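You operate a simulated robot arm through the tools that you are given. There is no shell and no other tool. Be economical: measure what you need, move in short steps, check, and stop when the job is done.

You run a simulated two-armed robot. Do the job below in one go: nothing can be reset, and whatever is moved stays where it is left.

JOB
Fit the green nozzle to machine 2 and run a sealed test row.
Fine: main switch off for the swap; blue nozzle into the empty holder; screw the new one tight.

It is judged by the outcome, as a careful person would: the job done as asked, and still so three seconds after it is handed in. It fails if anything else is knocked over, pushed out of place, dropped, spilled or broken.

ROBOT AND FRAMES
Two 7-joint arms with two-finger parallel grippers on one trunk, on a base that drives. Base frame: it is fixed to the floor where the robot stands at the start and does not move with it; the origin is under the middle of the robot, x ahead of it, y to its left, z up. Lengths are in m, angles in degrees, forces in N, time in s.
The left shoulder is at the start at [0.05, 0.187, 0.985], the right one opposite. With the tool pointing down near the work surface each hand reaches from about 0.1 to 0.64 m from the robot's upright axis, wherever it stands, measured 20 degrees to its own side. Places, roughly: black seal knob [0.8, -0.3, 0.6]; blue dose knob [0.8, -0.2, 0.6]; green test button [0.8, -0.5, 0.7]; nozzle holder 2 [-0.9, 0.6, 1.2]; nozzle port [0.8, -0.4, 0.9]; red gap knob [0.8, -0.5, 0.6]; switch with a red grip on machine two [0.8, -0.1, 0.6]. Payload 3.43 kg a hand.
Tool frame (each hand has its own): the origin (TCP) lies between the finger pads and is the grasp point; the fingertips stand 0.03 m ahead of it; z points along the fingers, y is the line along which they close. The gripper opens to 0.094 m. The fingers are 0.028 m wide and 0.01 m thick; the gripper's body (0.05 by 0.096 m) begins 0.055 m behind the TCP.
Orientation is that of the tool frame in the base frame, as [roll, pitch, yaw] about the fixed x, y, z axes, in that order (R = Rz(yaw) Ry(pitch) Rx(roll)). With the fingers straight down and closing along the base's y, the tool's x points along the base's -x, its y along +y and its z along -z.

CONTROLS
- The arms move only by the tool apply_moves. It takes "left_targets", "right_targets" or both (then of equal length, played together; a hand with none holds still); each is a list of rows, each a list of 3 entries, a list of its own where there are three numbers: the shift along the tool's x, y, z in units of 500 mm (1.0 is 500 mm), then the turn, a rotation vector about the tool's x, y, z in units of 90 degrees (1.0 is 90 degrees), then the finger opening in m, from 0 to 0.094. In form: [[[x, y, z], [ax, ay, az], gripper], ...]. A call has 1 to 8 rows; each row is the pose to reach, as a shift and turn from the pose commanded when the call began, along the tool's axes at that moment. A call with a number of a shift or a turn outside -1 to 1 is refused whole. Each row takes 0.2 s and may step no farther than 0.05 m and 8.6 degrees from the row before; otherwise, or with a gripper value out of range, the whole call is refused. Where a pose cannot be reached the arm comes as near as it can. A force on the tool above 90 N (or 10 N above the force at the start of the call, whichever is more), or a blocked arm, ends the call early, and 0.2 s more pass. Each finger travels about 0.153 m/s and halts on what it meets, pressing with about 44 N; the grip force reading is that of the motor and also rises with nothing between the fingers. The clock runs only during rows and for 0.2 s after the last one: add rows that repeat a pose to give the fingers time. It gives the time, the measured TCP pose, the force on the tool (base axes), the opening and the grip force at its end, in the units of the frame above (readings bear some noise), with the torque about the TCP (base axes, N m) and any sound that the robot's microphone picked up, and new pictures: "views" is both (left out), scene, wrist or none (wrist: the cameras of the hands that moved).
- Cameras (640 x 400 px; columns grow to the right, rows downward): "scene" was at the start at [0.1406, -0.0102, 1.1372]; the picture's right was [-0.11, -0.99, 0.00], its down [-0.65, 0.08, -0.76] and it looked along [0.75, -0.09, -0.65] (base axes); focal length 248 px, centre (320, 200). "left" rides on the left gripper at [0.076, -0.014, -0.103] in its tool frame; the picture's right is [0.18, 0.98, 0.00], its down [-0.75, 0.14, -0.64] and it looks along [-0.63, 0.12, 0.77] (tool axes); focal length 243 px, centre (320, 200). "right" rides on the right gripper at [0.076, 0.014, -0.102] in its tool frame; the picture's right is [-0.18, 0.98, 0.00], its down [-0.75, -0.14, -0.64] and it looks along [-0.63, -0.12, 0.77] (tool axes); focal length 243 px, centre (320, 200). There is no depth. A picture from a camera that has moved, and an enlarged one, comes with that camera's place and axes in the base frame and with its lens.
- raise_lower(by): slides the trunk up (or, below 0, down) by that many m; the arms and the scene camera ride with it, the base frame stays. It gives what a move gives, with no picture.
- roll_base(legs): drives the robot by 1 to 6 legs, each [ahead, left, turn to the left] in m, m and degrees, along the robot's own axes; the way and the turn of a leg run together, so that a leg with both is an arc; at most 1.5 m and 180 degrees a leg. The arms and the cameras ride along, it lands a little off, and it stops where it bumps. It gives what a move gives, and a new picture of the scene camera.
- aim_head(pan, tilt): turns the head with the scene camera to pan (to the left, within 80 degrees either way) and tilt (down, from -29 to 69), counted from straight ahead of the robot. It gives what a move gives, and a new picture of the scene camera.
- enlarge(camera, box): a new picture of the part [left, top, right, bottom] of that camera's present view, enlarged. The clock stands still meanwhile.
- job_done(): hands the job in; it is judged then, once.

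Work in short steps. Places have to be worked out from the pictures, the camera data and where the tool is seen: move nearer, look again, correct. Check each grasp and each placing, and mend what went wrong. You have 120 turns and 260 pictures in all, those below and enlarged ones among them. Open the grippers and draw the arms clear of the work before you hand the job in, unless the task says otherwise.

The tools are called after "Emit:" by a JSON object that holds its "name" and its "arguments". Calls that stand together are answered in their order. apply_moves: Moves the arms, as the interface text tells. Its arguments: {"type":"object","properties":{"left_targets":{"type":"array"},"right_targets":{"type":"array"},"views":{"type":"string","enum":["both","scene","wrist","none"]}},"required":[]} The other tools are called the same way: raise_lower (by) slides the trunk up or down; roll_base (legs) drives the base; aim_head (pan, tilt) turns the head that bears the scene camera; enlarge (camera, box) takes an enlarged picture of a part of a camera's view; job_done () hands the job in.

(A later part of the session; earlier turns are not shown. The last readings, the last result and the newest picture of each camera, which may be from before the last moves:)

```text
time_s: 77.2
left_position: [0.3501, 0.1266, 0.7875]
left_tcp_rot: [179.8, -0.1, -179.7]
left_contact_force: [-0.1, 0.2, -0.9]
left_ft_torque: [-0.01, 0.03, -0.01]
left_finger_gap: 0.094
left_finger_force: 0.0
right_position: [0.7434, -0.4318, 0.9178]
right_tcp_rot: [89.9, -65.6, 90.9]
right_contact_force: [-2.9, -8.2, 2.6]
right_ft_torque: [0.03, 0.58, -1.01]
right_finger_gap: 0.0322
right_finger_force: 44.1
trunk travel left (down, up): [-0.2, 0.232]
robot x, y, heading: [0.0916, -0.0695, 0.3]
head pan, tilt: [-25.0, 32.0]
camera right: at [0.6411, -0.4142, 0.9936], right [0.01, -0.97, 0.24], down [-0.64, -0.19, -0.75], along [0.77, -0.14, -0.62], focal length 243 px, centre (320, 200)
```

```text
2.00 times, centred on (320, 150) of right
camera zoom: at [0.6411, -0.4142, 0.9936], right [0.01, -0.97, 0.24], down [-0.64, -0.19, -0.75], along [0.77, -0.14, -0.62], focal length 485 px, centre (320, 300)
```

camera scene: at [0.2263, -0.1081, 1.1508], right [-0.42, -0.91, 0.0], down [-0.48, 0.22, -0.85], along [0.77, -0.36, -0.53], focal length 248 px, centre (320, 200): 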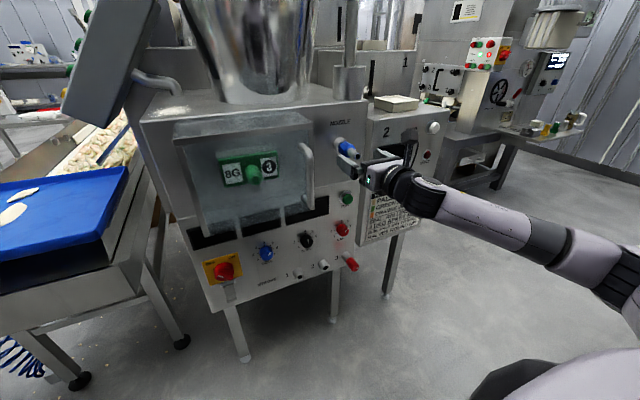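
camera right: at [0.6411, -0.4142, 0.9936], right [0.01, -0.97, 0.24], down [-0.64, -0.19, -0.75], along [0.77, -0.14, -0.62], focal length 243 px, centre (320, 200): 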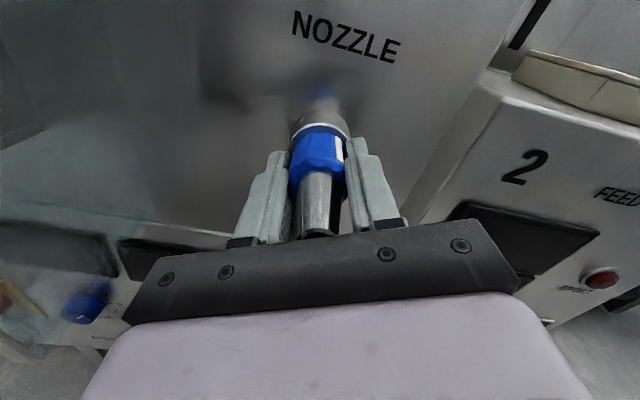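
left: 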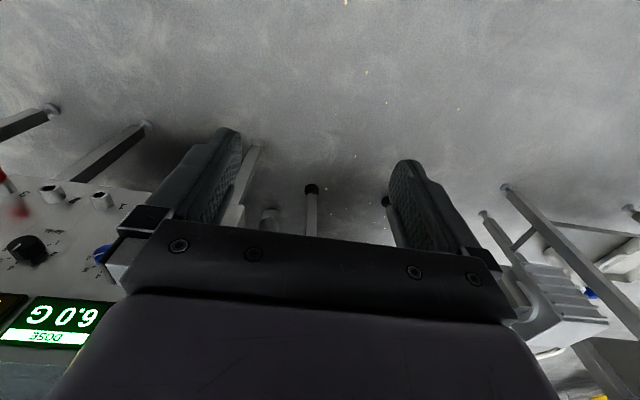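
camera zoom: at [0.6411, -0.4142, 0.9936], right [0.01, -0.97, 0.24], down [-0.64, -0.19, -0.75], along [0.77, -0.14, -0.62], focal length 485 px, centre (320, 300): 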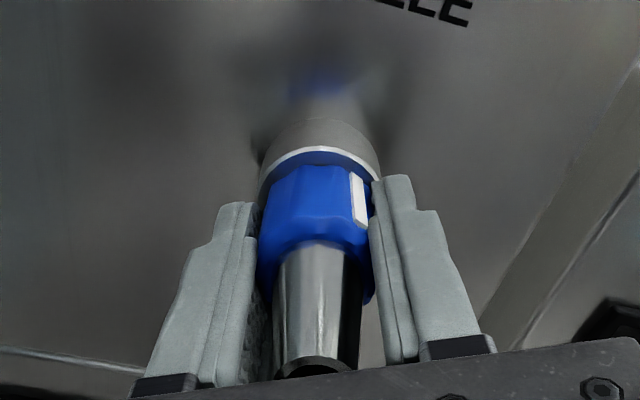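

The ring turns with the hand. I go on another 64°.

Emit:
{"name": "apply_moves", "arguments": {"right_targets": [[[0, 0, 0], [0, 0, -0.09], 0.0], [[0, 0, 0], [0, 0, -0.18], 0.0], [[0, 0, 0], [0, 0, -0.27], 0.0], [[0, 0, 0], [0, 0, -0.36], 0.0], [[0, 0, 0], [0, 0, -0.45], 0.0], [[0, 0, 0], [0, 0, -0.54], 0.0], [[0, 0, 0], [0, 0, -0.63], 0.0], [[0, 0, 0], [0, 0, -0.72], 0.0]], "views": "wrist"}}

Emit:
{"name": "enlarge", "arguments": {"camera": "right", "box": [200, 50, 440, 250]}}

```text
time_s: 79.0
left_position: [0.3482, 0.1251, 0.7873]
left_tcp_rot: [179.8, 0.0, -179.7]
left_contact_force: [-0.5, -0.1, 0.0]
left_ft_torque: [0.01, 0.03, 0.0]
left_finger_gap: 0.0941
left_finger_force: 0.0
right_position: [0.7443, -0.4312, 0.9192]
right_tcp_rot: [89.7, -0.8, 90.7]
right_contact_force: [-8.0, -16.0, 10.2]
right_ft_torque: [0.0, 0.19, -0.47]
right_finger_gap: 0.032
right_finger_force: 44.1
trunk travel left (down, up): [-0.2, 0.232]
robot x, y, heading: [0.088, -0.0726, 0.1]
head pan, tilt: [-25.0, 32.0]
camera right: at [0.6397, -0.3573, 0.9349], right [0.0, -0.2, 0.98], down [-0.63, -0.76, -0.15], along [0.78, -0.62, -0.12], focal length 243 px, centre (320, 200)
```

right: 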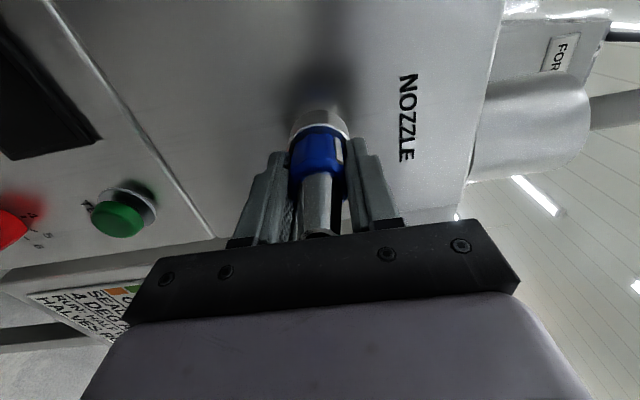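

```text
2.00 times, centred on (320, 150) of right
camera zoom: at [0.6397, -0.3573, 0.9349], right [0.0, -0.2, 0.98], down [-0.63, -0.76, -0.15], along [0.78, -0.62, -0.12], focal length 485 px, centre (320, 300)
```

zoom: 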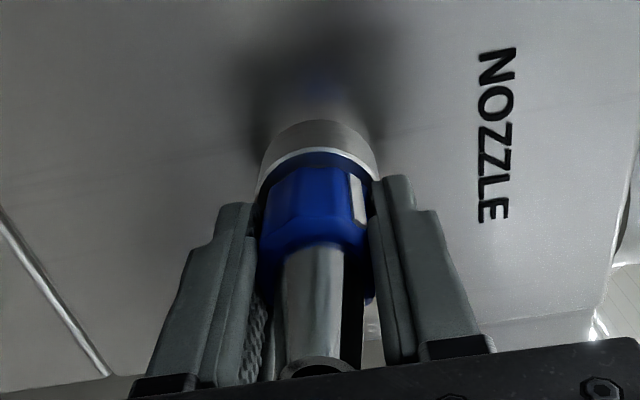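

128° turned, no axial travel yet. I turn 60° more.

Emit:
{"name": "apply_moves", "arguments": {"right_targets": [[[0, 0, 0], [0, 0, -0.08], 0.0], [[0, 0, 0], [0, 0, -0.16], 0.0], [[0, 0, 0], [0, 0, -0.24], 0.0], [[0, 0, 0], [0, 0, -0.32], 0.0], [[0, 0, 0], [0, 0, -0.4], 0.0], [[0, 0, 0], [0, 0, -0.48], 0.0], [[0, 0, 0], [0, 0, -0.56], 0.0], [[0, 0, -0.004], [0, 0, -0.64], 0.0]], "views": "wrist"}}

```text
time_s: 80.8
left_position: [0.3422, 0.1278, 0.7893]
left_tcp_rot: [-179.9, 0.6, 180.0]
left_contact_force: [-0.1, 0.7, -0.1]
left_ft_torque: [0.03, -0.04, 0.03]
left_finger_gap: 0.0939
left_finger_force: 0.0
right_position: [0.7455, -0.4311, 0.9198]
right_tcp_rot: [88.0, 52.8, 90.8]
right_contact_force: [-85.8, 11.1, 27.1]
right_ft_torque: [-0.8, 0.7, -2.6]
right_finger_gap: 0.0329
right_finger_force: 44.2
right hand out of reach, approached as far as the arm can: row 7, 8
trunk travel left (down, up): [-0.2, 0.232]
robot x, y, heading: [0.0865, -0.0698, -0.2]
head pan, tilt: [-25.0, 32.0]
stopped in row 8 (right hand): the force on the tool passed its limit at 143 N (the readings are from after the stop); the commanded pose is now the measured one
camera right: at [0.6404, -0.3776, 0.8653], right [-0.04, 0.67, 0.74], down [-0.63, -0.59, 0.5], along [0.78, -0.44, 0.45], focal length 243 px, centre (320, 200)
```

right: 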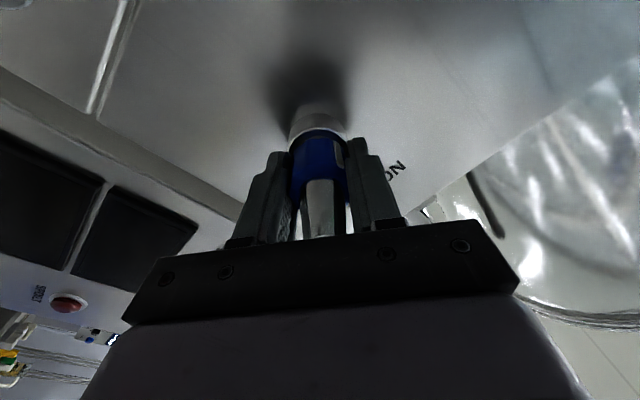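

Wrist limit reached at ~180° of unscrewing. I release, roll back to the top of the range, and will take a second bite.

Emit:
{"name": "apply_moves", "arguments": {"right_targets": [[[0, 0, 0], [0, 0, 0], 0.06], [[0, 0, 0], [0, 0, 0], 0.06], [[0, 0, -0.0], [0, 0, 0.08], 0.06], [[0, 0, 0], [0, 0, 0.16], 0.06], [[0, 0, 0], [0, 0, 0.24], 0.06], [[0, 0, 0], [0, 0, 0.33], 0.06], [[0, 0, 0], [0, 0, 0.42], 0.06], [[0, 0, 0], [0, 0, 0.5], 0.06]], "views": "wrist"}}

```text
time_s: 81.1
left_position: [0.3423, 0.1264, 0.7893]
left_tcp_rot: [-179.9, 0.5, 179.8]
left_contact_force: [-0.7, -0.3, 0.1]
left_ft_torque: [0.0, -0.01, -0.01]
left_finger_gap: 0.0941
left_finger_force: 0.2
right_position: [0.7446, -0.427, 0.9223]
right_tcp_rot: [87.0, 52.9, 90.6]
right_contact_force: [-66.9, 13.1, 22.5]
right_ft_torque: [-0.42, 0.12, -0.95]
right_finger_gap: 0.044
right_finger_force: 0.0
trunk travel left (down, up): [-0.2, 0.232]
robot x, y, heading: [0.0866, -0.0722, -0.0]
head pan, tilt: [-25.0, 32.0]
stopped in row 1 (right hand): the force on the tool passed its limit at 104 N (the readings are from after the stop); the commanded pose is now the measured one
camera right: at [0.6399, -0.3745, 0.8672], right [-0.06, 0.67, 0.74], down [-0.63, -0.6, 0.5], along [0.78, -0.44, 0.46], focal length 243 px, centre (320, 200)
```

right: 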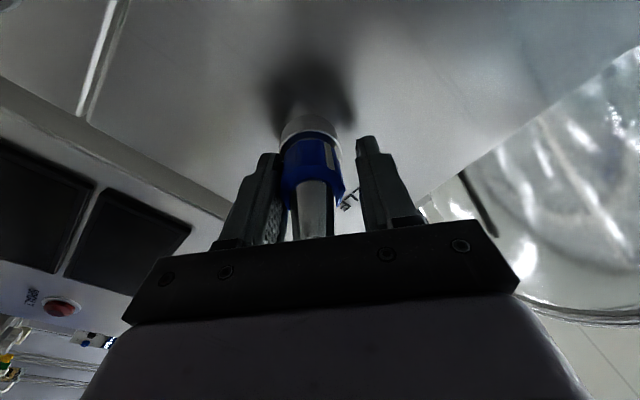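

The fingertips are pressing on the collar; I back off 1.5 cm while opening.

Emit:
{"name": "apply_moves", "arguments": {"right_targets": [[[0, 0, -0.015], [0, 0, 0], 0.08], [[0, 0, -0.03], [0, 0, 0], 0.08], [[0, 0, -0.03], [0, 0, 0.08], 0.08], [[0, 0, -0.03], [0, 0, 0.16], 0.08], [[0, 0, -0.03], [0, 0, 0.24], 0.08], [[0, 0, -0.03], [0, 0, 0.33], 0.08], [[0, 0, -0.03], [0, 0, 0.42], 0.08], [[0, 0, -0.03], [0, 0, 0.5], 0.08]], "views": "none"}}

Emit:
{"name": "apply_moves", "arguments": {"right_targets": [[[0, 0, 0], [0, 0, 0.09], 0.08], [[0, 0, 0], [0, 0, 0.18], 0.08], [[0, 0, 0], [0, 0, 0.27], 0.08], [[0, 0, 0], [0, 0, 0.36], 0.08], [[0, 0, 0], [0, 0, 0.45], 0.08], [[0, 0, 0], [0, 0, 0.54], 0.08], [[0, 0, 0], [0, 0, 0.63], 0.08], [[0, 0, 0], [0, 0, 0.72], 0.08]], "views": "none"}}

Emit:
{"name": "apply_moves", "arguments": {"right_targets": [[[0, 0, 0], [0, 0, 0.09], 0.08], [[0, 0, 0], [0, 0, 0.18], 0.08], [[0, 0, 0], [0, 0, 0.27], 0.08], [[0, 0, 0], [0, 0, 0.36], 0.08], [[0, 0, 0], [0, 0, 0.45], 0.08], [[0, 0, 0], [0, 0, 0.54], 0.08], [[0, 0, 0], [0, 0, 0.63], 0.08], [[0, 0, 0], [0, 0, 0.72], 0.08]], "views": "both"}}

```text
time_s: 82.9
left_position: [0.3476, 0.1257, 0.7868]
left_tcp_rot: [-180.0, 0.0, 180.0]
left_contact_force: [0.4, -1.1, -0.6]
left_ft_torque: [0.0, 0.02, -0.03]
left_finger_gap: 0.0939
left_finger_force: 0.0
right_position: [0.738, -0.4315, 0.911]
right_tcp_rot: [89.4, 7.6, 92.4]
right_contact_force: [-0.1, 0.2, 0.1]
right_ft_torque: [-0.03, -0.03, -0.03]
right_finger_gap: 0.0798
right_finger_force: 0.0
right hand out of reach, approached as far as the arm can: row 2
trunk travel left (down, up): [-0.2, 0.232]
robot x, y, heading: [0.0822, -0.072, -0.4]
head pan, tilt: [-25.0, 32.0]
```

```text
time_s: 84.7
left_position: [0.3475, 0.126, 0.7863]
left_tcp_rot: [-179.9, -0.1, -180.0]
left_contact_force: [1.0, 0.3, 0.4]
left_ft_torque: [0.01, 0.02, 0.01]
left_finger_gap: 0.0939
left_finger_force: 0.1
right_position: [0.7382, -0.4308, 0.9119]
right_tcp_rot: [88.9, -57.2, 93.4]
right_contact_force: [0.5, 0.1, -0.2]
right_ft_torque: [0.02, 0.01, -0.01]
right_finger_gap: 0.0798
right_finger_force: 0.1
trunk travel left (down, up): [-0.2, 0.232]
robot x, y, heading: [0.0823, -0.069, -0.4]
head pan, tilt: [-25.0, 32.0]
```

```text
time_s: 86.5
left_position: [0.3475, 0.1251, 0.7868]
left_tcp_rot: [-180.0, -0.1, -180.0]
left_contact_force: [0.2, -1.0, -0.3]
left_ft_torque: [0.02, -0.02, -0.02]
left_finger_gap: 0.0938
left_finger_force: 0.0
right_position: [0.7372, -0.431, 0.9107]
right_tcp_rot: [-88.9, -58.0, -88.4]
right_contact_force: [-0.3, 0.0, -0.9]
right_ft_torque: [0.01, 0.0, 0.01]
right_finger_gap: 0.08
right_finger_force: 0.1
trunk travel left (down, up): [-0.2, 0.232]
robot x, y, heading: [0.082, -0.0698, 0.2]
head pan, tilt: [-25.0, 32.0]
camera scene: at [0.223, -0.1084, 1.1508], right [-0.42, -0.91, 0.0], down [-0.48, 0.22, -0.85], along [0.77, -0.36, -0.53], focal length 248 px, centre (320, 200)
camera right: at [0.6362, -0.4886, 0.9671], right [0.04, -0.73, -0.68], down [-0.66, 0.49, -0.57], along [0.75, 0.47, -0.46], focal length 243 px, centre (320, 200)
```

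scene: 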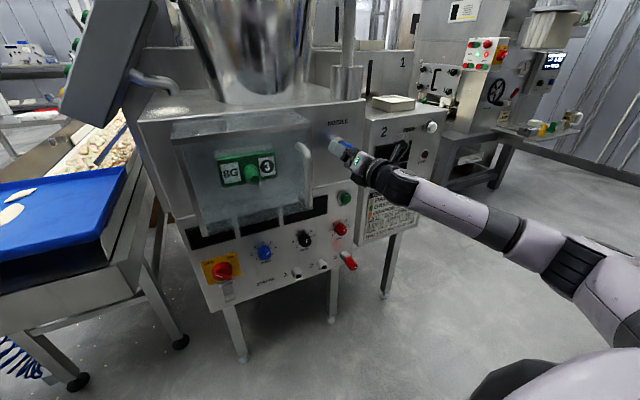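
right: 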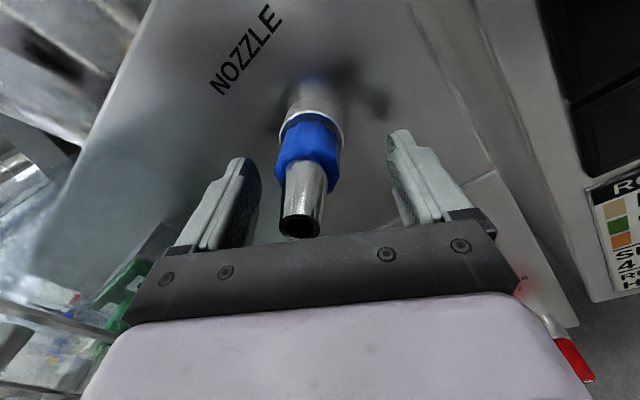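

I correct height by 8 mm, advance 6 mm and regrip for the second bite.

Emit:
{"name": "apply_moves", "arguments": {"right_targets": [[[0.014, -0.009, 0], [0, 0, 0], 0.08], [[0.014, -0.009, 0.012], [0, 0, 0.06], 0.08], [[0.014, -0.009, 0.012], [0, 0, 0.06], 0.05], [[0.014, -0.009, 0.012], [0, 0, 0.06], 0.02], [[0.014, -0.009, 0.012], [0, 0, 0.06], 0.0]], "views": "none"}}

Emit:
{"name": "enlarge", "arguments": {"camera": "right", "box": [200, 50, 440, 250]}}

Emit:
{"name": "apply_moves", "arguments": {"right_targets": [[[0, 0, 0], [0, 0, -0.09], 0.0], [[0, 0, 0], [0, 0, -0.18], 0.0], [[0, 0, 0], [0, 0, -0.27], 0.0], [[0, 0, 0], [0, 0, -0.36], 0.0], [[0, 0, 0], [0, 0, -0.45], 0.0], [[0, 0, 0], [0, 0, -0.54], 0.0], [[0, 0, 0], [0, 0, -0.63], 0.0], [[0, 0, 0], [0, 0, -0.72], 0.0]], "views": "wrist"}}

```text
time_s: 87.7
left_position: [0.3484, 0.1256, 0.7867]
left_tcp_rot: [-180.0, -0.1, -179.9]
left_contact_force: [-0.4, 0.1, 0.1]
left_ft_torque: [0.01, 0.01, -0.01]
left_finger_gap: 0.094
left_finger_force: 0.1
right_position: [0.7436, -0.4309, 0.9196]
right_tcp_rot: [-89.0, -52.5, -88.3]
right_contact_force: [0.5, 2.2, 3.3]
right_ft_torque: [0.04, 0.98, -1.0]
right_finger_gap: 0.0328
right_finger_force: 44.0
trunk travel left (down, up): [-0.2, 0.232]
robot x, y, heading: [0.0832, -0.0671, -0.3]
head pan, tilt: [-25.0, 32.0]
```

```text
2.00 times, centred on (320, 150) of right
camera zoom: at [0.6422, -0.4928, 0.9709], right [0.04, -0.67, -0.74], down [-0.66, 0.54, -0.52], along [0.75, 0.51, -0.42], focal length 485 px, centre (320, 300)
```

zoom: 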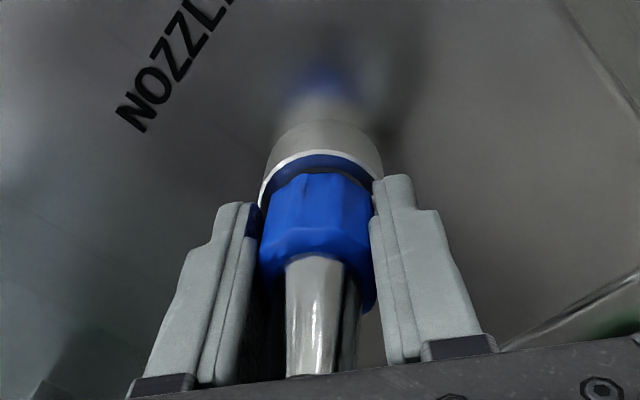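

```text
time_s: 89.5
left_position: [0.3472, 0.1251, 0.7866]
left_tcp_rot: [-179.9, 0.0, 179.8]
left_contact_force: [0.2, 0.0, -0.6]
left_ft_torque: [0.02, 0.03, -0.01]
left_finger_gap: 0.094
left_finger_force: 0.1
right_position: [0.743, -0.4308, 0.9185]
right_tcp_rot: [88.7, -62.1, 93.8]
right_contact_force: [-3.7, 1.5, 3.5]
right_ft_torque: [0.03, 0.31, -1.59]
right_finger_gap: 0.0328
right_finger_force: 44.2
trunk travel left (down, up): [-0.2, 0.232]
robot x, y, heading: [0.0848, -0.0713, -0.1]
head pan, tilt: [-25.0, 32.0]
camera right: at [0.638, -0.4126, 0.9926], right [0.04, -0.95, 0.29], down [-0.62, -0.25, -0.74], along [0.78, -0.16, -0.6], focal length 243 px, centre (320, 200)
```

right: 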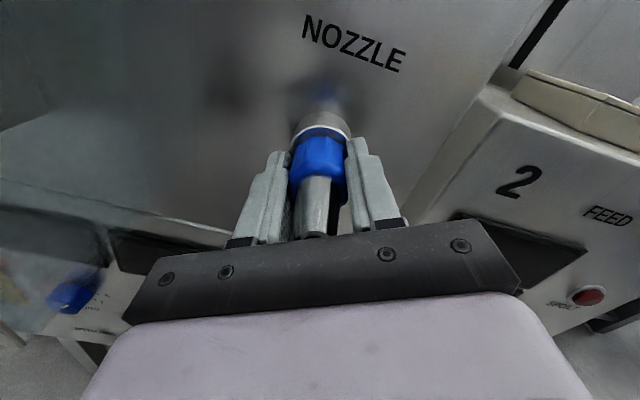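

It is backing out by a little. I continue with a slight outward follow.

Emit:
{"name": "apply_moves", "arguments": {"right_targets": [[[0, 0, 0], [0, 0, -0.09], 0.0], [[0, 0, -0.001], [0, 0, -0.18], 0.0], [[0, 0, -0.001], [0, 0, -0.27], 0.0], [[0, 0, -0.002], [0, 0, -0.36], 0.0], [[0, 0, -0.002], [0, 0, -0.45], 0.0], [[0, 0, -0.003], [0, 0, -0.54], 0.0], [[0, 0, -0.003], [0, 0, -0.63], 0.0], [[0, 0, -0.004], [0, 0, -0.72], 0.0]], "views": "none"}}

Emit:
{"name": "apply_moves", "arguments": {"right_targets": [[[0, 0, 0], [0, 0, -0.08], 0.0], [[0, 0, -0.001], [0, 0, -0.16], 0.0], [[0, 0, -0.001], [0, 0, -0.24], 0.0], [[0, 0, -0.002], [0, 0, -0.32], 0.0], [[0, 0, -0.002], [0, 0, -0.4], 0.0]], "views": "wrist"}}

Emit:
{"name": "enlarge", "arguments": {"camera": "right", "box": [200, 50, 440, 250]}}

```text
time_s: 91.3
left_position: [0.3476, 0.1257, 0.787]
left_tcp_rot: [179.9, -0.1, -179.9]
left_contact_force: [-0.3, -0.4, -0.8]
left_ft_torque: [-0.02, 0.04, 0.0]
left_finger_gap: 0.0942
left_finger_force: 0.1
right_position: [0.7425, -0.4305, 0.9205]
right_tcp_rot: [89.3, 2.5, 92.4]
right_contact_force: [0.1, -3.6, 6.0]
right_ft_torque: [-0.02, 0.99, 0.38]
right_finger_gap: 0.0322
right_finger_force: 43.8
trunk travel left (down, up): [-0.2, 0.232]
robot x, y, heading: [0.085, -0.07, -0.2]
head pan, tilt: [-25.0, 32.0]
```

```text
time_s: 92.5
left_position: [0.3475, 0.1259, 0.7878]
left_tcp_rot: [-179.9, -0.1, 180.0]
left_contact_force: [-0.4, -0.2, 1.2]
left_ft_torque: [-0.02, -0.03, -0.03]
left_finger_gap: 0.0937
left_finger_force: 0.0
right_position: [0.7408, -0.4311, 0.9196]
right_tcp_rot: [89.1, 38.4, 91.9]
right_contact_force: [2.8, -1.5, 7.3]
right_ft_torque: [0.02, 1.79, -0.2]
right_finger_gap: 0.0329
right_finger_force: 43.6
trunk travel left (down, up): [-0.2, 0.232]
robot x, y, heading: [0.0843, -0.0701, -0.2]
head pan, tilt: [-25.0, 32.0]
camera right: at [0.6347, -0.3672, 0.883], right [-0.03, 0.47, 0.88], down [-0.62, -0.71, 0.35], along [0.79, -0.53, 0.31], focal length 243 px, centre (320, 200)
```

right: 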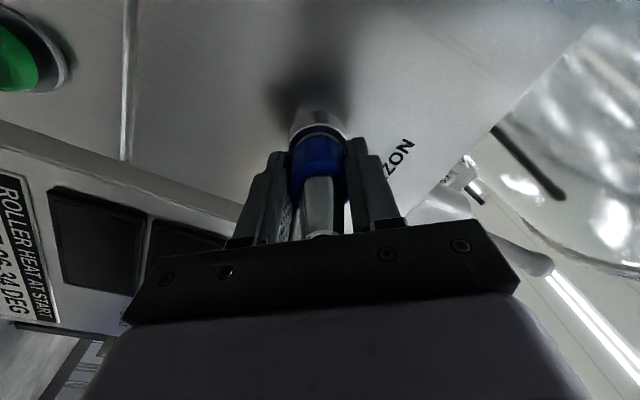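

```text
2.00 times, centred on (320, 150) of right
camera zoom: at [0.6347, -0.3672, 0.883], right [-0.03, 0.47, 0.88], down [-0.62, -0.71, 0.35], along [0.79, -0.53, 0.31], focal length 485 px, centre (320, 300)
```

zoom: 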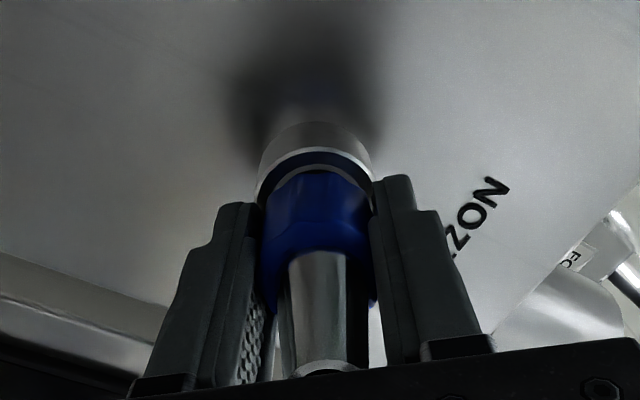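

About 350° in all; the gap at the collar has grown. I try a gentle pull of 1 cm.

Emit:
{"name": "apply_moves", "arguments": {"right_targets": [[[0, 0, -0.006], [0, 0, 0], 0.0], [[0, 0, -0.012], [0, 0, 0], 0.0], [[0, 0, -0.02], [0, 0, 0], 0.0]], "views": "wrist"}}

Emit:
{"name": "enlarge", "arguments": {"camera": "right", "box": [200, 50, 440, 250]}}

```text
time_s: 93.3
left_position: [0.3494, 0.1266, 0.786]
left_tcp_rot: [179.9, -0.3, -180.0]
left_contact_force: [0.2, 0.2, 0.4]
left_ft_torque: [0.02, -0.01, -0.01]
left_finger_gap: 0.0941
left_finger_force: 0.2
right_position: [0.7332, -0.4286, 0.9191]
right_tcp_rot: [89.2, 38.4, 92.1]
right_contact_force: [33.6, 1.7, 9.2]
right_ft_torque: [-0.04, 0.87, -0.77]
right_finger_gap: 0.0328
right_finger_force: 43.7
trunk travel left (down, up): [-0.2, 0.232]
robot x, y, heading: [0.0866, -0.071, -0.1]
head pan, tilt: [-25.0, 32.0]
camera right: at [0.6273, -0.3666, 0.8823], right [-0.03, 0.47, 0.88], down [-0.61, -0.71, 0.35], along [0.79, -0.53, 0.31], focal length 243 px, centre (320, 200)
```

right: 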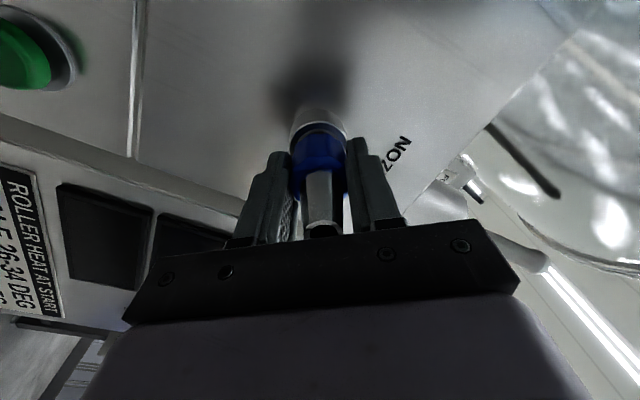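

```text
2.00 times, centred on (320, 150) of right
camera zoom: at [0.6273, -0.3666, 0.8823], right [-0.03, 0.47, 0.88], down [-0.61, -0.71, 0.35], along [0.79, -0.53, 0.31], focal length 485 px, centre (320, 300)
```

zoom: 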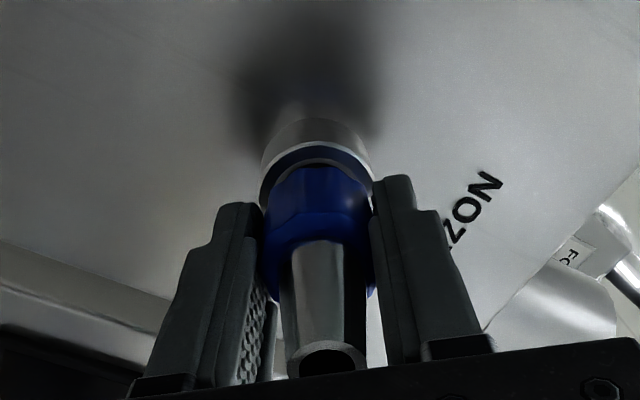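

Still threaded (fingers slid). A third bite: open, roll back, regrip.

Emit:
{"name": "apply_moves", "arguments": {"right_targets": [[[0, 0, 0], [0, 0, 0], 0.05], [[0, 0, 0], [0, 0, 0.0], 0.08], [[0, 0, 0], [0, 0, 0.09], 0.08], [[0, 0, 0], [0, 0, 0.18], 0.08], [[0, 0, 0], [0, 0, 0.27], 0.08], [[0, 0, 0], [0, 0, 0.36], 0.08], [[0, 0, 0], [0, 0, 0.45], 0.08], [[0, 0, 0], [0, 0, 0.54], 0.08]], "views": "none"}}

Emit:
{"name": "apply_moves", "arguments": {"right_targets": [[[0, 0, 0], [0, 0, 0.09], 0.08], [[0, 0, 0], [0, 0, 0.18], 0.08], [[0, 0, 0], [0, 0, 0.27], 0.08], [[0, 0, 0], [0, 0, 0.36], 0.08], [[0, 0, 0], [0, 0, 0.45], 0.08], [[0, 0, 0], [0, 0, 0.54], 0.08], [[0, 0, 0], [0, 0, 0.63], 0.08], [[0, 0, 0], [0, 0, 0.72], 0.08]], "views": "none"}}

Emit:
{"name": "apply_moves", "arguments": {"right_targets": [[[0, 0, 0], [0, 0, 0.09], 0.08], [[0, 0, 0], [0, 0, 0.18], 0.08], [[0, 0, 0], [0, 0, 0.27], 0.08], [[0, 0, 0], [0, 0, 0.36], 0.08], [[0, 0, 0], [0, 0, 0.45], 0.08], [[0, 0, 0], [0, 0, 0.54], 0.08], [[0, 0, 0], [0, 0, 0.63], 0.08], [[0, 0, 0], [0, 0, 0.7], 0.08]], "views": "wrist"}}

```text
time_s: 95.1
left_position: [0.3479, 0.1247, 0.7883]
left_tcp_rot: [179.9, -0.1, -179.9]
left_contact_force: [-0.3, -0.9, 0.3]
left_ft_torque: [0.01, 0.01, 0.02]
left_finger_gap: 0.0939
left_finger_force: 0.0
right_position: [0.7312, -0.4309, 0.9192]
right_tcp_rot: [89.4, -10.4, 92.7]
right_contact_force: [-0.8, -0.8, -0.3]
right_ft_torque: [0.03, 0.02, -0.04]
right_finger_gap: 0.0797
right_finger_force: 0.0
trunk travel left (down, up): [-0.2, 0.232]
robot x, y, heading: [0.088, -0.0696, 0.1]
head pan, tilt: [-25.0, 32.0]
```

```text
time_s: 96.9
left_position: [0.348, 0.1256, 0.7873]
left_tcp_rot: [180.0, -0.2, 179.9]
left_contact_force: [0.3, -0.1, 0.5]
left_ft_torque: [0.03, 0.0, 0.0]
left_finger_gap: 0.0938
left_finger_force: 0.1
right_position: [0.7304, -0.4312, 0.9181]
right_tcp_rot: [87.7, -75.2, 94.8]
right_contact_force: [-0.2, -0.5, 0.9]
right_ft_torque: [0.0, -0.02, -0.03]
right_finger_gap: 0.0797
right_finger_force: 0.0
trunk travel left (down, up): [-0.2, 0.232]
robot x, y, heading: [0.0853, -0.0701, -0.0]
head pan, tilt: [-25.0, 32.0]
```

```text
time_s: 98.7
left_position: [0.3478, 0.1254, 0.7863]
left_tcp_rot: [-179.9, -0.1, -179.9]
left_contact_force: [0.1, -0.2, 0.4]
left_ft_torque: [-0.01, 0.01, 0.0]
left_finger_gap: 0.0938
left_finger_force: 0.0
right_position: [0.7308, -0.431, 0.9192]
right_tcp_rot: [-89.2, -41.7, -88.1]
right_contact_force: [-0.1, -0.1, -0.1]
right_ft_torque: [-0.02, -0.02, -0.03]
right_finger_gap: 0.0799
right_finger_force: 0.1
trunk travel left (down, up): [-0.2, 0.232]
robot x, y, heading: [0.0859, -0.069, 0.3]
head pan, tilt: [-25.0, 32.0]
camera right: at [0.6298, -0.5025, 0.9583], right [0.03, -0.52, -0.86], down [-0.67, 0.63, -0.4], along [0.74, 0.58, -0.32], focal length 243 px, centre (320, 200)
```

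right: 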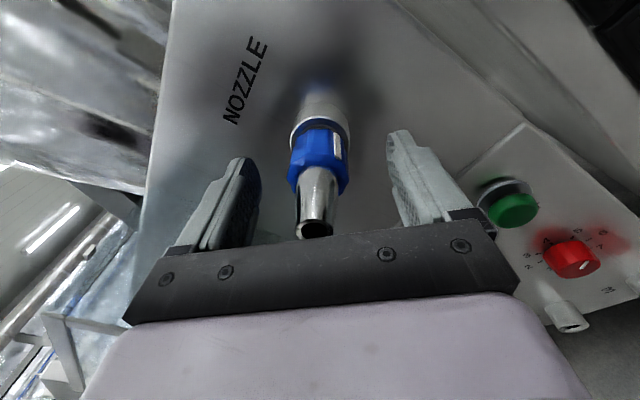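

Advance 1 cm, regrip and unscrew a third bite.

Emit:
{"name": "apply_moves", "arguments": {"right_targets": [[[0, 0, 0.018], [0, 0, 0], 0.08], [[0, 0, 0.018], [0, 0, 0], 0.05], [[0, 0, 0.018], [0, 0, 0], 0.02], [[0, 0, 0.018], [0, 0, 0], 0.0], [[0, 0, 0.018], [0, 0, 0], 0.0]], "views": "none"}}

Emit:
{"name": "apply_moves", "arguments": {"right_targets": [[[0, 0, 0], [0, 0, -0.09], 0.0], [[0, 0, 0], [0, 0, -0.18], 0.0], [[0, 0, 0], [0, 0, -0.27], 0.0], [[0, 0, 0], [0, 0, -0.36], 0.0], [[0, 0, 0], [0, 0, -0.45], 0.0], [[0, 0, -0.002], [0, 0, -0.54], 0.0], [[0, 0, -0.002], [0, 0, -0.63], 0.0], [[0, 0, -0.003], [0, 0, -0.72], 0.0]], "views": "none"}}

Emit:
{"name": "apply_moves", "arguments": {"right_targets": [[[0, 0, 0], [0, 0, -0.09], 0.0], [[0, 0, -0.001], [0, 0, -0.18], 0.0], [[0, 0, -0.001], [0, 0, -0.27], 0.0], [[0, 0, -0.002], [0, 0, -0.36], 0.0], [[0, 0, -0.002], [0, 0, -0.45], 0.0], [[0, 0, -0.003], [0, 0, -0.54], 0.0], [[0, 0, -0.003], [0, 0, -0.63], 0.0], [[0, 0, -0.004], [0, 0, -0.72], 0.0]], "views": "wrist"}}

Emit:
{"name": "enlarge", "arguments": {"camera": "right", "box": [200, 50, 440, 250]}}

```text
time_s: 99.9
left_position: [0.3469, 0.1249, 0.7871]
left_tcp_rot: [179.9, -0.1, 180.0]
left_contact_force: [0.7, 1.1, 0.3]
left_ft_torque: [-0.01, -0.01, -0.01]
left_finger_gap: 0.0941
left_finger_force: 0.0
right_position: [0.7394, -0.4303, 0.9191]
right_tcp_rot: [-89.2, -41.9, -88.0]
right_contact_force: [0.2, 4.5, 2.9]
right_ft_torque: [0.01, 0.95, -0.88]
right_finger_gap: 0.0328
right_finger_force: 44.1
trunk travel left (down, up): [-0.2, 0.232]
robot x, y, heading: [0.0806, -0.0682, -0.2]
head pan, tilt: [-25.0, 32.0]
```

```text
time_s: 101.7
left_position: [0.3464, 0.126, 0.7862]
left_tcp_rot: [180.0, -0.1, 180.0]
left_contact_force: [-0.1, -0.6, 0.2]
left_ft_torque: [0.0, -0.01, 0.0]
left_finger_gap: 0.094
left_finger_force: 0.1
right_position: [0.7382, -0.4302, 0.9186]
right_tcp_rot: [87.9, -73.0, 94.4]
right_contact_force: [1.2, 6.9, 1.5]
right_ft_torque: [0.01, 0.76, -1.5]
right_finger_gap: 0.0327
right_finger_force: 44.4
trunk travel left (down, up): [-0.2, 0.232]
robot x, y, heading: [0.0874, -0.0702, 0.0]
head pan, tilt: [-25.0, 32.0]
```

```text
time_s: 103.5
left_position: [0.3476, 0.125, 0.7858]
left_tcp_rot: [179.9, -0.1, 180.0]
left_contact_force: [-0.1, -0.3, 0.8]
left_ft_torque: [0.01, 0.02, 0.0]
left_finger_gap: 0.0938
left_finger_force: 0.0
right_position: [0.7372, -0.4322, 0.9179]
right_tcp_rot: [89.4, -8.3, 92.7]
right_contact_force: [-0.7, 0.2, -0.2]
right_ft_torque: [0.0, 0.01, 0.04]
right_finger_gap: 0.0321
right_finger_force: 44.9
trunk travel left (down, up): [-0.2, 0.232]
robot x, y, heading: [0.0859, -0.0717, -0.2]
head pan, tilt: [-25.0, 32.0]
camera right: at [0.6292, -0.3631, 0.9427], right [0.01, -0.32, 0.95], down [-0.61, -0.75, -0.26], along [0.8, -0.57, -0.2], focal length 243 px, centre (320, 200)
```

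right: 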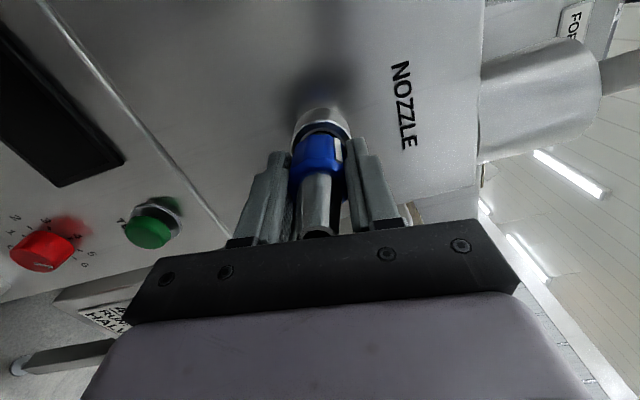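

```text
2.00 times, centred on (320, 150) of right
camera zoom: at [0.6292, -0.3631, 0.9427], right [0.01, -0.32, 0.95], down [-0.61, -0.75, -0.26], along [0.8, -0.57, -0.2], focal length 485 px, centre (320, 300)
```

zoom: 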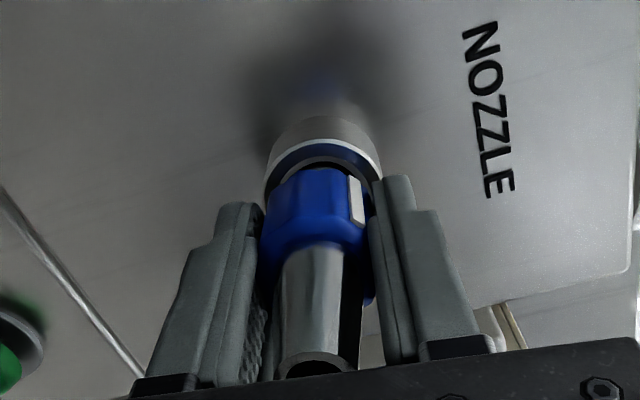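

All contact forces are now zero — the nozzle seems free after ~480°. I pull straight back.

Emit:
{"name": "apply_moves", "arguments": {"right_targets": [[[0, 0, -0.02], [0, 0, 0], 0.0], [[0, 0, -0.05], [0, 0, 0], 0.0], [[0, 0, -0.1], [0, 0, 0], 0.0]], "views": "wrist"}}

```text
time_s: 104.3
left_position: [0.3474, 0.1245, 0.7866]
left_tcp_rot: [-180.0, -0.1, -179.9]
left_contact_force: [0.2, -0.4, -0.5]
left_ft_torque: [0.0, 0.03, -0.02]
left_finger_gap: 0.0938
left_finger_force: 0.0
right_position: [0.6864, -0.4321, 0.9178]
right_tcp_rot: [89.4, -8.5, 92.6]
right_contact_force: [-0.3, 0.2, -0.8]
right_ft_torque: [-0.03, 0.04, -0.01]
right_finger_gap: 0.0322
right_finger_force: 44.4
trunk travel left (down, up): [-0.2, 0.232]
robot x, y, heading: [0.0835, -0.0666, -0.0]
head pan, tilt: [-25.0, 32.0]
camera right: at [0.5792, -0.3646, 0.9426], right [0.01, -0.33, 0.95], down [-0.61, -0.75, -0.26], along [0.8, -0.57, -0.2], focal length 243 px, centre (320, 200)
```

right: 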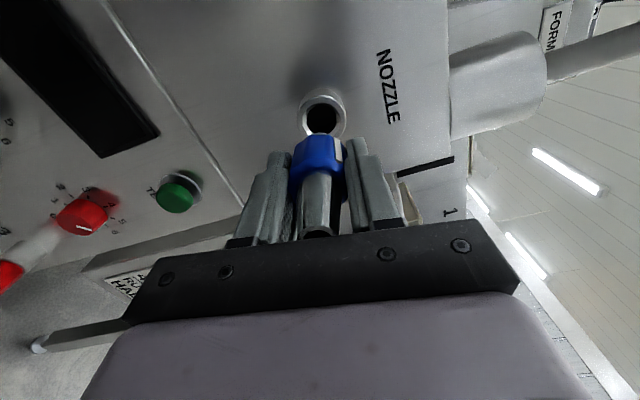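

The blue nozzle is out; port axis at y≈-0.432, z≈0.918. I back off, raise the trunk to rack height, and turn clockwise toward the rack.

Emit:
{"name": "roll_base", "arguments": {"legs": [[-0.2, 0, 0]]}}

Emit:
{"name": "raise_lower", "arguments": {"by": 0.225}}

Emit:
{"name": "roll_base", "arguments": {"legs": [[0, 0, -90], [0, 0, -70]]}}

```text
time_s: 105.9
left_position: [0.1492, 0.1261, 0.7882]
left_tcp_rot: [-180.0, -0.1, 179.8]
left_contact_force: [0.3, -0.2, 0.0]
left_ft_torque: [0.0, 0.0, 0.02]
left_finger_gap: 0.0939
left_finger_force: 0.0
right_position: [0.4882, -0.4331, 0.918]
right_tcp_rot: [89.4, -8.4, 92.7]
right_contact_force: [-0.5, -0.3, 0.4]
right_ft_torque: [0.02, 0.04, 0.0]
right_finger_gap: 0.0321
right_finger_force: 44.1
trunk travel left (down, up): [-0.2, 0.232]
robot x, y, heading: [-0.1133, -0.0674, -0.2]
head pan, tilt: [-25.0, 32.0]
camera scene: at [0.0244, -0.108, 1.1508], right [-0.42, -0.91, 0.0], down [-0.48, 0.23, -0.85], along [0.77, -0.36, -0.53], focal length 248 px, centre (320, 200)
```

scene: 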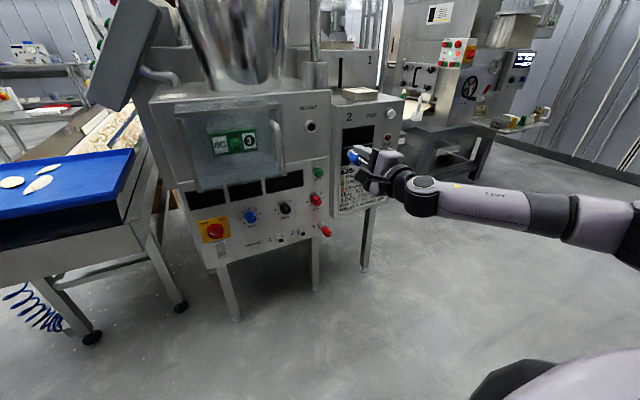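

```text
time_s: 108.3
left_position: [0.1499, 0.1257, 1.0114]
left_tcp_rot: [180.0, 0.0, 179.9]
left_contact_force: [0.9, 0.5, 0.2]
left_ft_torque: [0.02, 0.05, 0.01]
left_finger_gap: 0.0939
left_finger_force: 0.0
right_position: [0.488, -0.4323, 1.1431]
right_tcp_rot: [89.4, -8.5, 92.6]
right_contact_force: [0.6, -0.2, -0.6]
right_ft_torque: [0.01, -0.02, -0.04]
right_finger_gap: 0.0318
right_finger_force: 44.0
trunk travel left (down, up): [-0.425, 0.007]
robot x, y, heading: [-0.1135, -0.0699, 0.0]
head pan, tilt: [-25.0, 32.0]
```

```text
time_s: 115.6
left_position: [-0.2945, -0.3421, 1.0126]
left_tcp_rot: [180.0, -0.1, 19.6]
left_contact_force: [-0.6, -0.6, 0.7]
left_ft_torque: [0.0, 0.01, 0.0]
left_finger_gap: 0.0938
left_finger_force: 0.1
right_position: [-0.8019, 0.0699, 1.1429]
right_tcp_rot: [89.4, -8.5, -67.6]
right_contact_force: [0.7, -0.5, -0.8]
right_ft_torque: [-0.01, -0.01, -0.01]
right_finger_gap: 0.032
right_finger_force: 44.1
trunk travel left (down, up): [-0.425, 0.007]
robot x, y, heading: [-0.1111, -0.0718, -160.3]
head pan, tilt: [-25.0, 32.0]
camera scene: at [-0.2594, -0.0809, 1.3758], right [0.09, 1.0, 0.0], down [0.53, -0.05, -0.85], along [-0.84, 0.08, -0.53], focal length 248 px, centre (320, 200)
```

scene: 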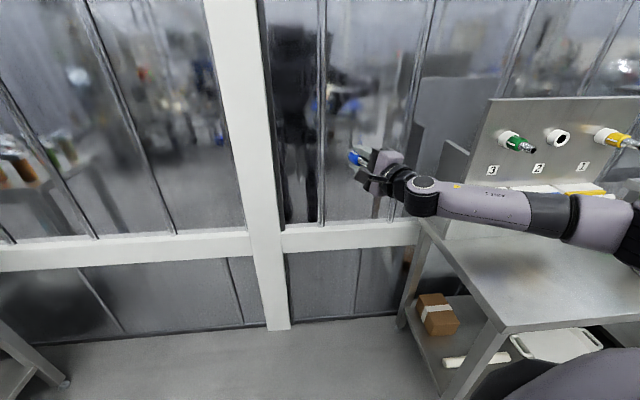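

Blue nozzle still held. Holder 2's mouth triangulates to (-0.84, 0.612, 1.167). I finish the turn, back off, and strafe in line with it.

Emit:
{"name": "roll_base", "arguments": {"legs": [[0, 0, -19.7], [-0.13, 0, 0], [0, -0.32, 0]]}}

Emit:
{"name": "apply_moves", "arguments": {"right_targets": [[[0, 0, 0], [0, 0, 0], 0.0]], "views": "wrist"}}

```text
time_s: 120.9
left_position: [-0.2443, 0.0528, 1.0118]
left_tcp_rot: [180.0, -0.2, -0.2]
left_contact_force: [-0.1, -0.8, -0.5]
left_ft_torque: [0.0, -0.02, 0.01]
left_finger_gap: 0.0936
left_finger_force: 0.0
right_position: [-0.5823, 0.6125, 1.1438]
right_tcp_rot: [89.4, -8.5, -87.5]
right_contact_force: [0.6, -0.5, -0.4]
right_ft_torque: [-0.02, -0.02, 0.01]
right_finger_gap: 0.0321
right_finger_force: 44.3
trunk travel left (down, up): [-0.425, 0.007]
robot x, y, heading: [0.0199, 0.246, 179.8]
head pan, tilt: [-25.0, 32.0]
camera scene: at [-0.1219, 0.2855, 1.3757], right [0.43, 0.9, 0.0], down [0.48, -0.23, -0.85], along [-0.77, 0.36, -0.53], focal length 248 px, centre (320, 200)
```

scene: 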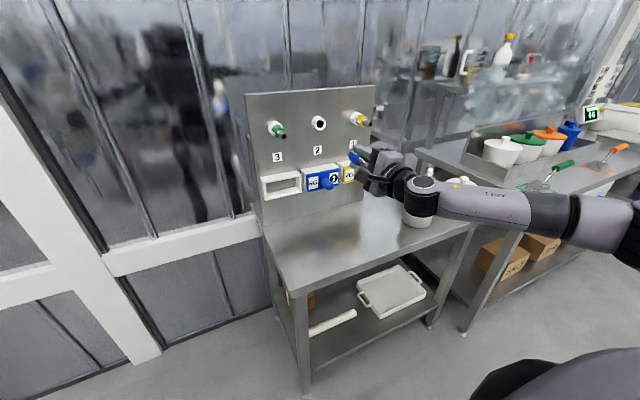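

```text
time_s: 121.3
left_position: [-0.2438, 0.0526, 1.0122]
left_tcp_rot: [-180.0, -0.2, -0.2]
left_contact_force: [-0.7, -0.1, -1.3]
left_ft_torque: [0.0, 0.01, -0.01]
left_finger_gap: 0.094
left_finger_force: 0.0
right_position: [-0.5796, 0.6119, 1.1432]
right_tcp_rot: [89.4, -8.4, -87.4]
right_contact_force: [-0.2, -0.1, -0.2]
right_ft_torque: [0.0, -0.02, 0.02]
right_finger_gap: 0.032
right_finger_force: 43.9
trunk travel left (down, up): [-0.425, 0.007]
robot x, y, heading: [0.0181, 0.2492, 179.5]
head pan, tilt: [-25.0, 32.0]
camera right: at [-0.4767, 0.5427, 1.1674], right [-0.01, 0.33, 0.94], down [0.61, 0.75, -0.26], along [-0.79, 0.57, -0.2], focal length 243 px, centre (320, 200)
```

right: 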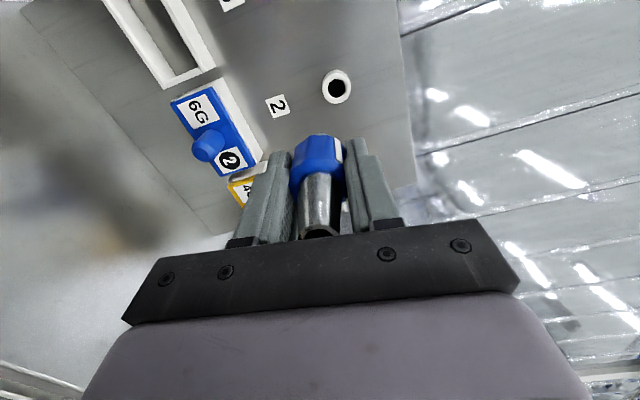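

Holder 2 refined: about (-0.86, 0.632, 1.164). I correct the hand by 2 cm, straighten the 2.6° yaw, and look again.

Emit:
{"name": "apply_moves", "arguments": {"right_targets": [[[-0.017, 0.024, 0], [-0.002, -0.015, 0], 0.0], [[-0.034, 0.047, 0], [-0.004, -0.029, 0], 0.0], [[-0.034, 0.047, 0.06], [-0.004, -0.029, 0], 0.0], [[-0.034, 0.047, 0.12], [-0.004, -0.029, 0], 0.0], [[-0.034, 0.047, 0.16], [-0.004, -0.029, 0], 0.0]], "views": "both"}}

Emit:
{"name": "enlarge", "arguments": {"camera": "right", "box": [220, 0, 460, 200]}}

```text
time_s: 122.5
left_position: [-0.2428, 0.0523, 1.0124]
left_tcp_rot: [179.9, -0.2, -0.2]
left_contact_force: [-0.1, 0.6, -0.4]
left_ft_torque: [-0.01, -0.03, 0.02]
left_finger_gap: 0.0942
left_finger_force: 0.1
right_position: [-0.6633, 0.6292, 1.1641]
right_tcp_rot: [89.6, -8.6, -90.1]
right_contact_force: [0.3, -0.4, -0.6]
right_ft_torque: [-0.04, 0.0, -0.03]
right_finger_gap: 0.0324
right_finger_force: 44.1
trunk travel left (down, up): [-0.425, 0.007]
robot x, y, heading: [0.0209, 0.2491, 179.8]
head pan, tilt: [-25.0, 32.0]
camera scene: at [-0.1222, 0.2852, 1.3757], right [0.43, 0.9, 0.0], down [0.48, -0.23, -0.85], along [-0.77, 0.36, -0.53], focal length 248 px, centre (320, 200)
camera right: at [-0.5616, 0.5544, 1.1889], right [0.01, 0.33, 0.94], down [0.64, 0.72, -0.26], along [-0.77, 0.61, -0.2], focal length 243 px, centre (320, 200)
```

scene: 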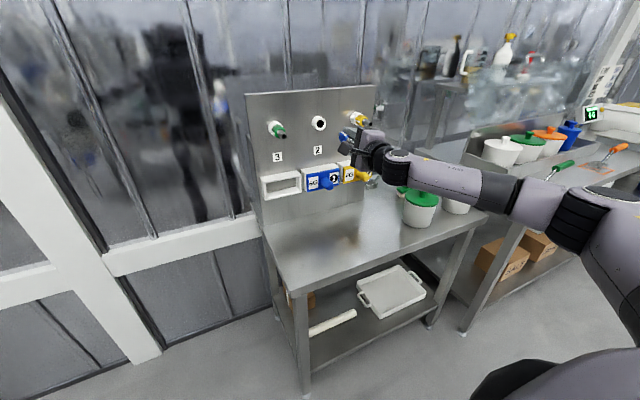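
right: 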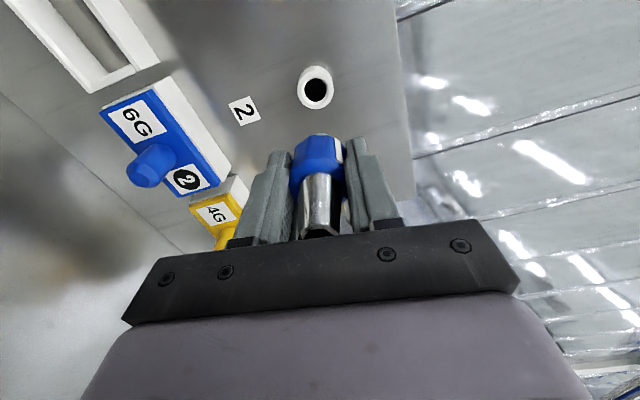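

```text
2.00 times, centred on (340, 100) of right
camera zoom: at [-0.5616, 0.5544, 1.1889], right [0.01, 0.33, 0.94], down [0.64, 0.72, -0.26], along [-0.77, 0.61, -0.2], focal length 485 px, centre (280, 400)
```

zoom: 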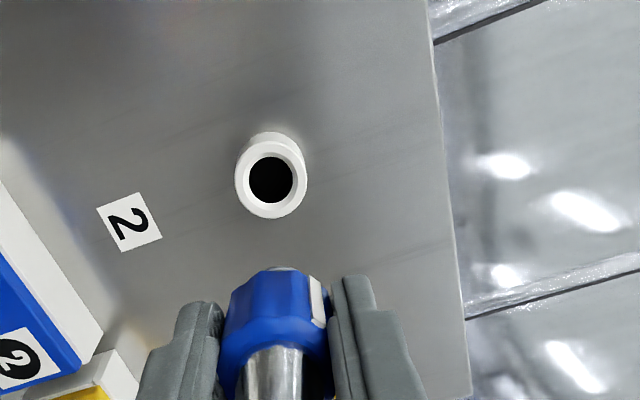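

Emit:
{"name": "enlarge", "arguments": {"camera": "scene", "box": [240, 90, 400, 190]}}

```text
4.00 times, centred on (320, 140) of scene
camera zoom: at [-0.1222, 0.2852, 1.3757], right [0.43, 0.9, 0.0], down [0.48, -0.23, -0.85], along [-0.77, 0.36, -0.53], focal length 992 px, centre (320, 440)
```

zoom: 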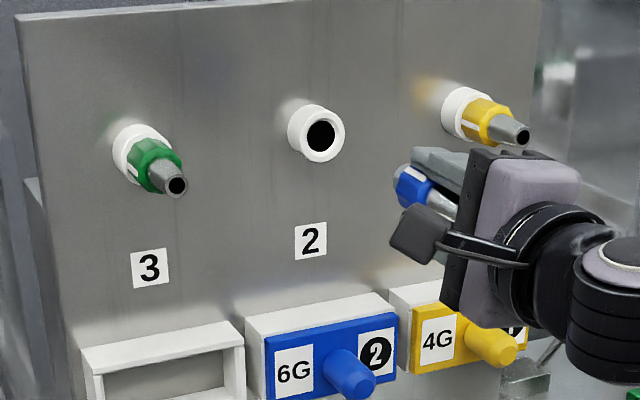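

Mouth of holder 2 is at (-0.860, 0.632, 1.160). I fine-align and drive the base 0.1 m ahead, then recheck.

Emit:
{"name": "apply_moves", "arguments": {"right_targets": [[[-0.007, -0.007, 0], [0, 0, 0], 0.0]], "views": "none"}}

Emit:
{"name": "roll_base", "arguments": {"legs": [[0.1, 0, 0.2]]}}

Emit:
{"name": "enlarge", "arguments": {"camera": "right", "box": [220, 0, 460, 200]}}

```text
time_s: 122.9
left_position: [-0.2451, 0.0532, 1.012]
left_tcp_rot: [180.0, -0.1, -0.3]
left_contact_force: [-0.5, -0.1, 0.7]
left_ft_torque: [0.02, 0.0, 0.01]
left_finger_gap: 0.0939
left_finger_force: 0.2
right_position: [-0.6626, 0.6315, 1.16]
right_tcp_rot: [89.4, -8.5, -90.1]
right_contact_force: [0.9, 0.1, -0.8]
right_ft_torque: [0.01, 0.0, -0.01]
right_finger_gap: 0.0321
right_finger_force: 43.8
trunk travel left (down, up): [-0.425, 0.007]
robot x, y, heading: [0.018, 0.2485, 180.1]
head pan, tilt: [-25.0, 32.0]
```

```text
time_s: 124.0
left_position: [-0.3444, 0.0521, 1.0108]
left_tcp_rot: [180.0, -0.1, -0.1]
left_contact_force: [-0.2, 0.2, -0.9]
left_ft_torque: [0.0, -0.06, -0.02]
left_finger_gap: 0.0941
left_finger_force: 0.0
right_position: [-0.7642, 0.6304, 1.1602]
right_tcp_rot: [89.5, -8.5, -90.1]
right_contact_force: [-0.6, -0.1, -0.9]
right_ft_torque: [0.04, 0.03, -0.01]
right_finger_gap: 0.0322
right_finger_force: 43.5
trunk travel left (down, up): [-0.425, 0.007]
robot x, y, heading: [-0.0779, 0.2487, 179.8]
head pan, tilt: [-25.0, 32.0]
camera scene: at [-0.2229, 0.2853, 1.3756], right [0.42, 0.91, 0.0], down [0.48, -0.22, -0.85], along [-0.77, 0.36, -0.53], focal length 248 px, centre (320, 200)
```

scene: 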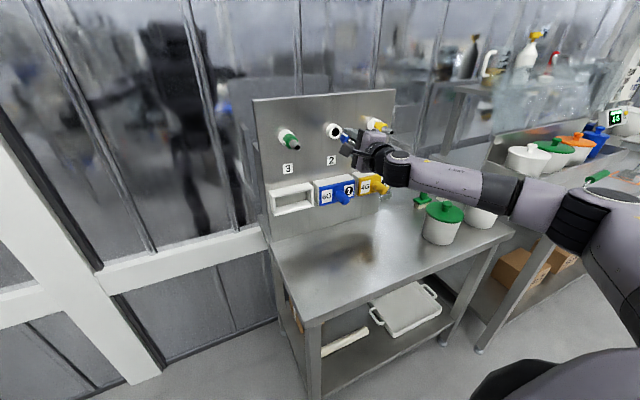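

```text
2.00 times, centred on (340, 100) of right
camera zoom: at [-0.6623, 0.5567, 1.1848], right [0.01, 0.33, 0.94], down [0.64, 0.72, -0.26], along [-0.77, 0.61, -0.2], focal length 485 px, centre (280, 400)
```

zoom: 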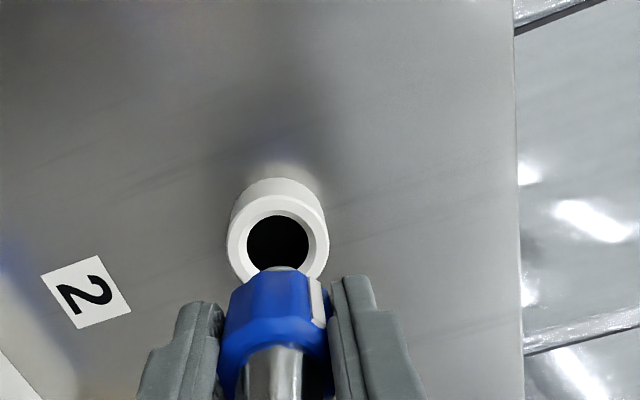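

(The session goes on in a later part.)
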